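You operate a simulated robot arm through the tools that you are given. There is no shell and no other tool. Be economical: measure what you need, move in short steps, check, and stop when the job is done.

Carry out the task below with a simulated robot arm. There is one attempt and no reset: what you move stays moved.

TASK
Put one of the white tubs from the long table on top of the brown medium carton there.

It is judged by the outcome, as a careful person would: the job done as asked, and still so three seconds after it is handed in. It fails if anything else is knocked over, pushed out of place, dropped, spilled or broken.

THE ROBOT
A 7-joint arm with a two-finger parallel gripper, fixed in place. Base frame: the origin is at the foot of the arm, x ahead of it, y to its left, z up; the work surface is at about z = 0.78. Lengths are in m, angles in rad, forces in N, time in s.
With the tool pointing down near the work surface it reaches from about 0.3 to 0.7 m from the base axis. Its first joint turns from -1.152 to 1.152 rad. Payload 1.57 kg.
Tool frame: the origin (TCP) lies between the finger pads and is the grasp point; the fingertips stand 0.03 m ahead of it; z points along the fingers, y is the line along which they close. The gripper opens to 0.11 m. The fingers are 0.024 m wide and 0.012 m thick; the gripper's body (0.048 by 0.112 m) begins 0.078 m behind the TCP.
Orientation is that of the tool frame in the base frame, as [roll, pitch, yaw] about the fixed x, y, z axes, in that order (R = Rz(yaw) Ry(pitch) Rx(roll)). With the fingers straight down and closing along the base's y, the tool's x points along the base's -x, its y along +y and its z along -z.

THE INTERFACE
- The arm moves only by the tool nudge_tool. Its argument "targets" is a list of rows, each a list of 2 entries, a list of its own where there are three numbers: the shift along the tool's x, y, z in units of 30 mm (1.0 is 30 mm), then the turn about the tool's z in units of 6 degrees (1.0 is 6 degrees). In form: [[[x, y, z], twist], ...]. A call has 1 to 20 rows; each row shifts and turns the commanded pose from where the row before left it, along the tool's axes as they then stand. "grip" is the gripper command, from -1 (fully open) to 1 (shut), values between in proportion, set as the call begins (left out, the last holds). A call with a number of a shift or a turn outside -1 to 1 is refused whole. A row lasts 0.2 s, in which the tool goes at most 0.05 m and 0.15 rad; a call with a longer step from one row to the next is refused whole, and so is a gripper value outside its range. A pose out of reach is approached as far as the arm can. The call stops where the force on the tool passes 40 N (or 10 N more than at its start, if that is more) or the arm is blocked; 0.2 s more then pass. The fingers move at their own pace (about 0.108 m/s each) and stop on an object; they squeeze with about 26 N. The grip force told is the motor's: it shows also when the fingers shut on nothing. Time passes only in rows, and 0.2 s behind the last, so rows that do not move let the fingers close. It gives the time, the measured TCP pose, the force on the tool (base axes), the opening and the grip force at its end, in the units of the frame above (readings bear some noise).
- Cameras (640 x 400 px; columns grow to the right, rows downward): "scene" is fixed at [0.1737, -0.3895, 1.3979]; the picture's right is [0.76, -0.65, 0.00], its down [-0.39, -0.45, -0.80] and it looks along [0.52, 0.61, -0.60] (base axes); focal length 331 px, centre (320, 200). "wrist" rides on the gripper at [-0.036, 0, -0.08] in the tool frame; the picture's right is [0.00, -1.00, 0.00], its down [0.97, 0.00, -0.24] and it looks along [0.24, 0.00, 0.97] (tool axes); focal length 218 px, centre (320, 200).
- capture(camera): a new picture of that camera. No time passes.
- pixel_to_xyz(camera, pixels): for up to 12 pixels [column, row] of the newest picture of that camera ("zoom" is the newest enlarged one), the place [x, y, z] in the base frame of the surface seen there, good to about 0.002 m, but the place of the scene camera against the robot may be out by one fixed shift of up to 0.012 m in any direction. No time passes.
- zoom(camera, box): a new picture of the part [left, top, right, bottom] of that camera's present view, enlarged. No time passes.
- finish_job(): hands the job in; it is judged then, once.

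Work in short steps. Measure before you move; look again where a grasp or a placing could have gone wrong, and mend it. You have 60 turns and 20 pictures in all, the two below and enlarged ones among them. Open the gripper and draw the arm clear of the work before you hand the job in, unless the task says otherwise; then end with one line.

The tools are called after ">>>" as name(argument=value, ...) on one line, values as JSON. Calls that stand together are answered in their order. nudge_tool: Moves the arm, as the interface text tells. Its arguments: {"type":"object","properties":{"targets":{"type":"array"},"grip":{"type":"number"}},"required":["targets"]} The other tools are called the same way: capture (camera) takes a picture; pixel_to_xyz (camera, pixels) gives the place of the surface under pixels of a picture; zoom (camera, box) takes an enlarged picture of a part of a camera's view; finish_job () hands the job in.

At the start:

```text
clock: 0.0
ee_pos: [0.4731, -0.0, 1.0942]
ee_rot: [-3.142, 0.0, -3.141]
ft_force: [0.3, 0.2, 0.5]
width: 0.11
gripper_force: 0.0
```

scene: 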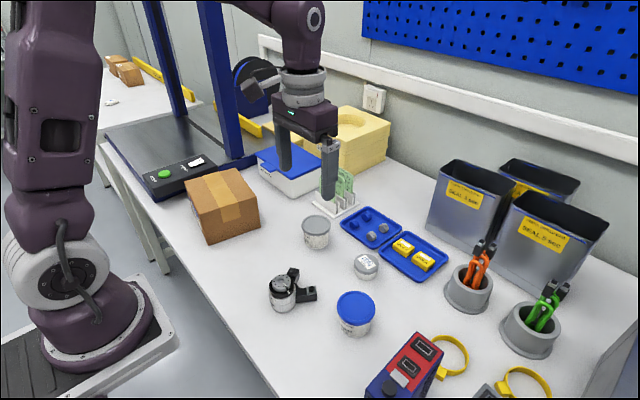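
wrist: 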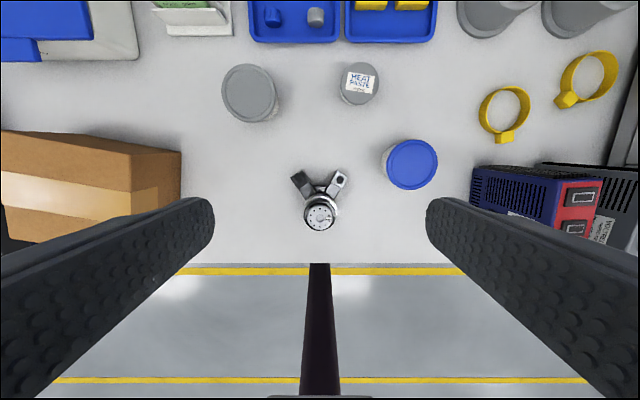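

The tubs appear at scene (316,232), (366,265) and (355,312), and the brown carton at (222,205). I'll enlarge to identify them and measure.

>>> zoom(camera="scene", box=[170, 150, 410, 350])

>>> pixel_to_xyz(camera="wrist", pixels=[[249, 92], [222, 92], [276, 92], [249, 66], [249, 110], [412, 164], [383, 164], [437, 164], [412, 142], [412, 186], [360, 85], [320, 120]])

>>> pixel_to_xyz(camera="scene", pixels=[[187, 182], [235, 169], [258, 200], [208, 212], [222, 190], [205, 242], [259, 222], [316, 224], [316, 240], [355, 305], [355, 328], [366, 262]])

```text
2.00 times, centred on (290, 250) of scene
```

zoom: 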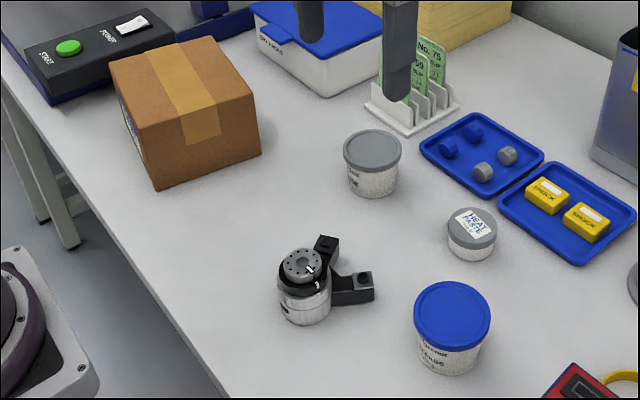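

```text
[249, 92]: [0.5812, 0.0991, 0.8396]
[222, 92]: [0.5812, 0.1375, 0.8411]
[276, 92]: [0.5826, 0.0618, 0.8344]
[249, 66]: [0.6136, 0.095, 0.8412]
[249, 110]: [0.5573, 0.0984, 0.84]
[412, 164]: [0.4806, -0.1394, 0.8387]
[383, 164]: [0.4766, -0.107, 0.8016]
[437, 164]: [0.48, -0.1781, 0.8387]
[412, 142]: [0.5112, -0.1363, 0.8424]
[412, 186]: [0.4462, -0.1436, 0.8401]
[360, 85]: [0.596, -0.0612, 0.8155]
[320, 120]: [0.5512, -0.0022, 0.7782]
```

```text
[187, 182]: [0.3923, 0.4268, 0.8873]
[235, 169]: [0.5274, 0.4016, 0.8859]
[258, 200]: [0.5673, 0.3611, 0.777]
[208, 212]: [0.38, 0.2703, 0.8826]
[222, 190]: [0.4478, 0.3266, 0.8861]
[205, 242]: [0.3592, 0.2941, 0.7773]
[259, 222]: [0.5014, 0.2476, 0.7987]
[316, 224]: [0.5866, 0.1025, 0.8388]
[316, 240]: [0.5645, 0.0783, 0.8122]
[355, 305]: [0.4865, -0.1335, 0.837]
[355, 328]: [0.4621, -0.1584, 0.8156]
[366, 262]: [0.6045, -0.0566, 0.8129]
```

The grey-lidded tub's lid is centred near (0.583, 0.100), top z 0.84, about 0.076 wide. The carton top is at z 0.887, centred near (0.45, 0.33). I'll move above the tub at z 0.95 and look again.

>>> nudge_tool(targets=[[[-0.73, 0.667, 0.96], 0], [[-0.73, 0.667, 0.96], 0], [[-0.73, 0.667, 0.96], 0], [[-0.73, 0.667, 0.96], 0], [[-0.73, 0.667, 0.96], 0], [[0, 0, 0], 0]], grip=-1)

>>> capture(camera="wrist")

```text
clock: 1.4
ee_pos: [0.5821, 0.101, 0.9483]
ee_rot: [-3.141, -0.001, 3.141]
ft_force: [0.1, 0.1, -0.3]
width: 0.1099
gripper_force: 0.0
```

```text
16 pictures are left
```

wrist: 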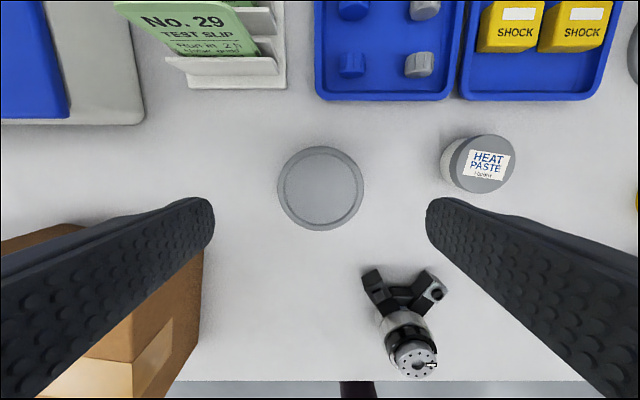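

The lid spans columns 277–364 and rows 146–231, centred between the fingers. I'll measure it.

>>> pixel_to_xyz(camera="wrist", pixels=[[320, 188], [280, 188], [361, 188], [320, 149], [320, 228], [200, 300], [203, 250], [85, 226], [130, 355], [265, 80], [365, 275]])

```text
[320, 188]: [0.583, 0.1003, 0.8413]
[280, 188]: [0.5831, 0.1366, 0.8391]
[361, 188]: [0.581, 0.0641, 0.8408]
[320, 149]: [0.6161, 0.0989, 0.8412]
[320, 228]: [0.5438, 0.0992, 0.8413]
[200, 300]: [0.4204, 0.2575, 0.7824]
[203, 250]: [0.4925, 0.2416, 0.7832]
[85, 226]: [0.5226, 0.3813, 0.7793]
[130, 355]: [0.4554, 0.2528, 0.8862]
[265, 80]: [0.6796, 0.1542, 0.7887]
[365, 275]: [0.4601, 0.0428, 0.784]
```

Lid centre is (0.580, 0.100), already aligned. I descend straight to z ≈ 0.822 with the fingers open.

>>> nudge_tool(targets=[[[0.06, -0.03, 0.84], 0], [[0, 0, 0.84], 0], [[0, 0, 0.84], 0], [[0, 0, 0.84], 0], [[0, 0, 0.84], 0], [[0, 0, 0], 0]])

>>> nudge_tool(targets=[[[0, 0, 0], 0], [[0, 0, 0], 0], [[0, 0, 0], 0], [[0, 0, 0], 0]], grip=1)

```text
clock: 2.8
ee_pos: [0.581, 0.1005, 0.8236]
ee_rot: [-3.141, 0.002, -3.141]
ft_force: [0.1, 1.3, 0.7]
width: 0.11
gripper_force: 0.1
```

```text
clock: 3.8
ee_pos: [0.5807, 0.0997, 0.8242]
ee_rot: [3.142, 0.001, 3.141]
ft_force: [0.9, 0.0, 0.2]
width: 0.0771
gripper_force: 25.6
```

Gripped at 0.077 m with 25.6 N. I lift to about z 0.97 and check.

>>> nudge_tool(targets=[[[0, 0, -0.3], 0], [[0, 0, -0.6], 0], [[0, 0, -0.8], 0], [[0, 0, -0.8], 0], [[0, 0, -0.8], 0], [[0, 0, -0.8], 0], [[0, 0, -0.6], 0], [[0, 0, -0.3], 0], [[0, 0, 0], 0]])

>>> capture(camera="scene")

```text
clock: 5.8
ee_pos: [0.5804, 0.1, 0.973]
ee_rot: [3.141, 0.0, -3.14]
ft_force: [0.1, -0.7, -2.7]
width: 0.0769
gripper_force: 26.1
```

```text
15 pictures are left
```

scene: 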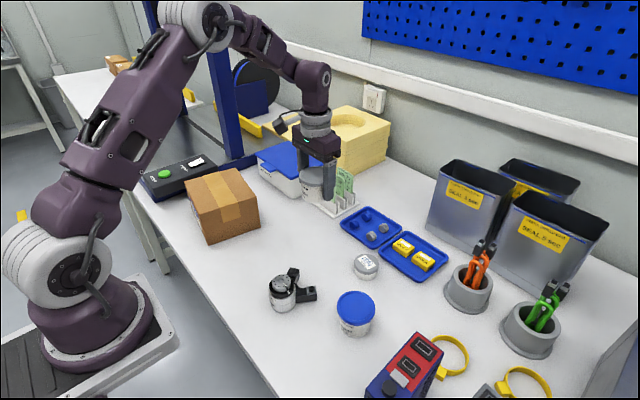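

The tub is lifted cleanly. I measure the carton's top corners at (187,183), (235,169), (258,199), (205,215).

>>> zoom(camera="scene", box=[172, 160, 272, 250])

>>> pixel_to_xyz(camera="scene", pixels=[[188, 184], [235, 171], [256, 198], [206, 213], [211, 190], [229, 205], [355, 305], [339, 305], [372, 305]])

```text
4.44 times, centred on (222, 205) of scene
```

zoom: 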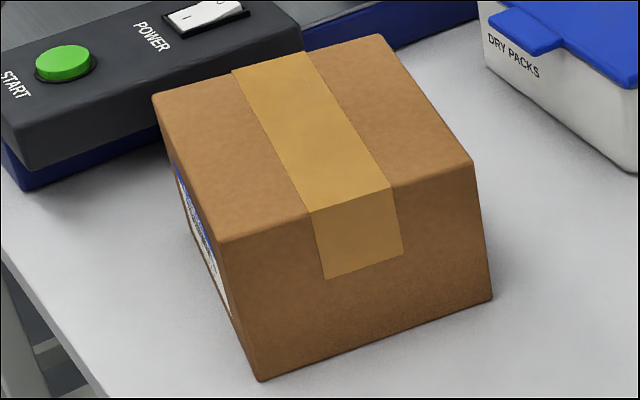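

```text
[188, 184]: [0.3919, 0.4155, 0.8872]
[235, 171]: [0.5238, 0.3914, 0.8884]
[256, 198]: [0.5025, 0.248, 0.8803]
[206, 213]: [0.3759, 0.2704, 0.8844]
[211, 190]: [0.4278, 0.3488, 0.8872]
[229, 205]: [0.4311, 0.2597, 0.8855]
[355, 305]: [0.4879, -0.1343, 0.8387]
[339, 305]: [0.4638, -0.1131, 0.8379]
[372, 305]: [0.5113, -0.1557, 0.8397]
```

>>> pixel_to_xyz(camera="zoom", pixels=[[157, 98], [378, 39], [468, 162], [224, 237], [315, 140]])

```text
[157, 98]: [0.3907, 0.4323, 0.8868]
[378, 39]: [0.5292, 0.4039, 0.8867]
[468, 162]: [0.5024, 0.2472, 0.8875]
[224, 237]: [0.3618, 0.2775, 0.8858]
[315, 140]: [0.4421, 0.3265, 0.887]
```

The carton top is centred near (0.446, 0.340), z 0.887. I rise a little and carry the tub there smoothly.

>>> nudge_tool(targets=[[[0, 0, -0.4], 0], [[0.1, 0.2, -0.3], 0], [[0.22, 0.4, 0], 0], [[0.33, 0.6, 0], 0], [[0.45, 0.8, 0], 0], [[0.5, 0.9, 0], 0], [[0.5, 0.9, 0], 0], [[0.5, 0.9, 0], 0], [[0.5, 0.9, 0], 0], [[0.45, 0.8, 0], 0], [[0.35, 0.6, 0], 0], [[0.25, 0.4, 0], 0], [[0.15, 0.3, 0], 0], [[0.13, 0.2, 0], 0], [[0.04, 0.1, 0], 0], [[0, 0, 0], 0]])

>>> capture(camera="scene")

>>> capture(camera="wrist")

```text
clock: 9.2
ee_pos: [0.4461, 0.3395, 0.9948]
ee_rot: [-3.142, 0.001, -3.14]
ft_force: [-0.7, 0.2, -2.1]
width: 0.0767
gripper_force: 25.5
```

```text
13 pictures are left
```

scene: 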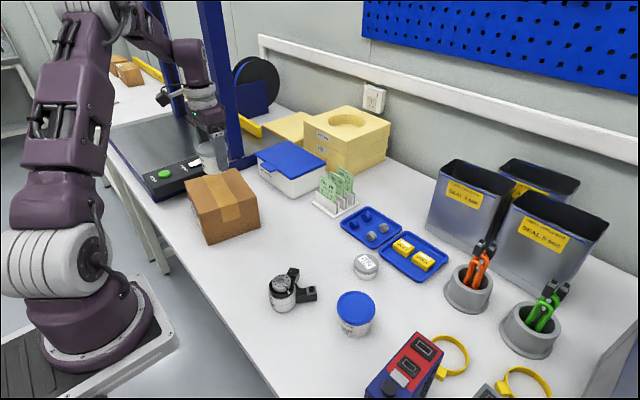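

```text
12 pictures are left
```

wrist: 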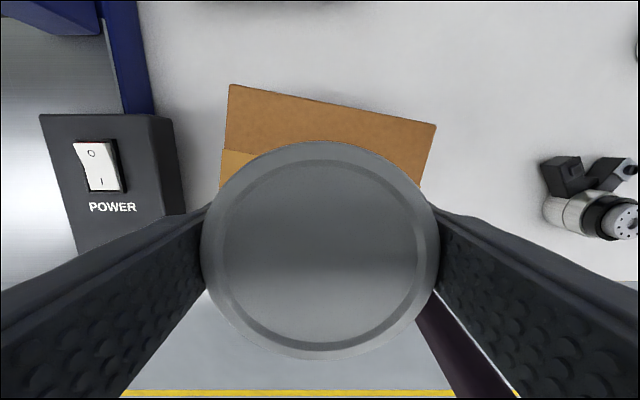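

The tub seems over the carton. I check carton corners and blue post in the wrist view for clearance.

>>> pixel_to_xyz(camera="wrist", pixels=[[231, 87], [434, 126], [140, 90], [130, 30], [178, 200], [163, 120], [320, 250]])

```text
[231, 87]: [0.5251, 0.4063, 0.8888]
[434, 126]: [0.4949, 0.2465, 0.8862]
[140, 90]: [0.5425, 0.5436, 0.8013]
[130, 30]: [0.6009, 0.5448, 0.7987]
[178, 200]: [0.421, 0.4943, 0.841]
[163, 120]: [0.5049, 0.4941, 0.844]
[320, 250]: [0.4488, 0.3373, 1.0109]
```

Carton corners agree with the scene camera to within 7 mm, and nothing is in the way. I lower to just above contact, then in fine steps.

>>> nudge_tool(targets=[[[0.03, 0, 0.2], 0], [[0.03, 0, 0.4], 0], [[0.03, 0, 0.5], 0], [[0, 0, 0.4], 0], [[0, 0, 0.25], 0], [[0, 0, 0.1], 0], [[0, 0, 0], 0]])

>>> nudge_tool(targets=[[[0, 0, 0.06], 0], [[0, 0, 0.06], 0], [[0, 0, 0], 0]])

```text
clock: 10.8
ee_pos: [0.4423, 0.3388, 0.9391]
ee_rot: [3.141, 0.001, 3.141]
ft_force: [0.7, 0.4, -2.6]
width: 0.0769
gripper_force: 25.8
```

```text
clock: 11.6
ee_pos: [0.4429, 0.338, 0.9352]
ee_rot: [-3.141, 0.002, -3.141]
ft_force: [-0.6, 0.6, -2.3]
width: 0.077
gripper_force: 26.3
```

Still carrying the full weight (fz ≈ -2.4), so no contact yet. I continue in small steps.

>>> nudge_tool(targets=[[[0, 0, 0.05], 0], [[0, 0, 0.05], 0], [[0, 0, 0], 0]])

```text
clock: 12.4
ee_pos: [0.4425, 0.3391, 0.9328]
ee_rot: [3.141, -0.001, 3.142]
ft_force: [-3.0, -2.6, 11.3]
width: 0.0772
gripper_force: 25.6
```

Contact (fz +11). I ease back about 1 mm, then open the fingers partway, slowly enough to release evenly.

>>> nudge_tool(targets=[[[0, 0, -0.03], 0], [[0, 0, 0], 0]])

>>> nudge_tool(targets=[[[0, 0, 0], 0], [[0, 0, 0], 0], [[0, 0, 0], 0]], grip=-1)

>>> capture(camera="wrist")

```text
clock: 13.0
ee_pos: [0.4422, 0.3381, 0.9342]
ee_rot: [-3.14, -0.002, -3.141]
ft_force: [0.6, 0.3, -2.7]
width: 0.0767
gripper_force: 25.9
```

```text
clock: 13.8
ee_pos: [0.4422, 0.3391, 0.9336]
ee_rot: [3.14, 0.0, 3.141]
ft_force: [-0.6, 0.4, -0.3]
width: 0.1099
gripper_force: 0.1
```

```text
11 pictures are left
```

wrist: 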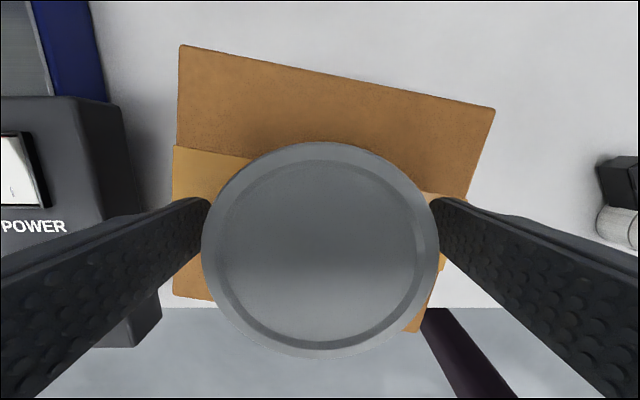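

Released, and the fingers are clear of the tub. I rise straight up, then check.

>>> nudge_tool(targets=[[[0, 0, -0.4], 0], [[0, 0, -0.8], 0], [[0, 0, -1], 0], [[0, 0, -1], 0], [[0, 0, -1], 0], [[0, 0, -0.6], 0], [[-0.3, -0.8, 0], 0], [[-0.3, -1, 0], 0], [[-0.3, -1, 0], 0], [[-0.3, -1, 0], 0], [[-0.3, -1, 0], 0], [[0, -0.5, 0], 0], [[0, 0, 0], 0]])

>>> capture(camera="scene")

```text
clock: 16.6
ee_pos: [0.4882, 0.1796, 1.0773]
ee_rot: [-3.141, 0.001, 3.141]
ft_force: [-0.3, -0.8, -0.2]
width: 0.1101
gripper_force: 0.0
```

```text
10 pictures are left
```

scene: 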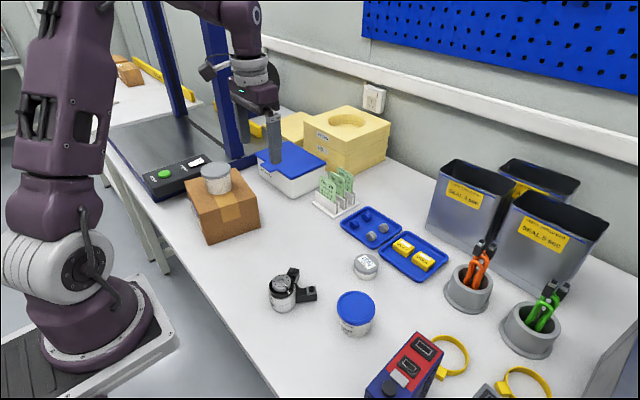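

The tub stands upright in the middle of the carton at (216,178), the carton hasn't moved, and the arm is clear. Handing in.

>>> finish_job()

```text
The job is handed in.
```

The grey-lidded white tub is standing upright in the middle of the brown carton. Nothing else was disturbed, and the gripper is open and clear.
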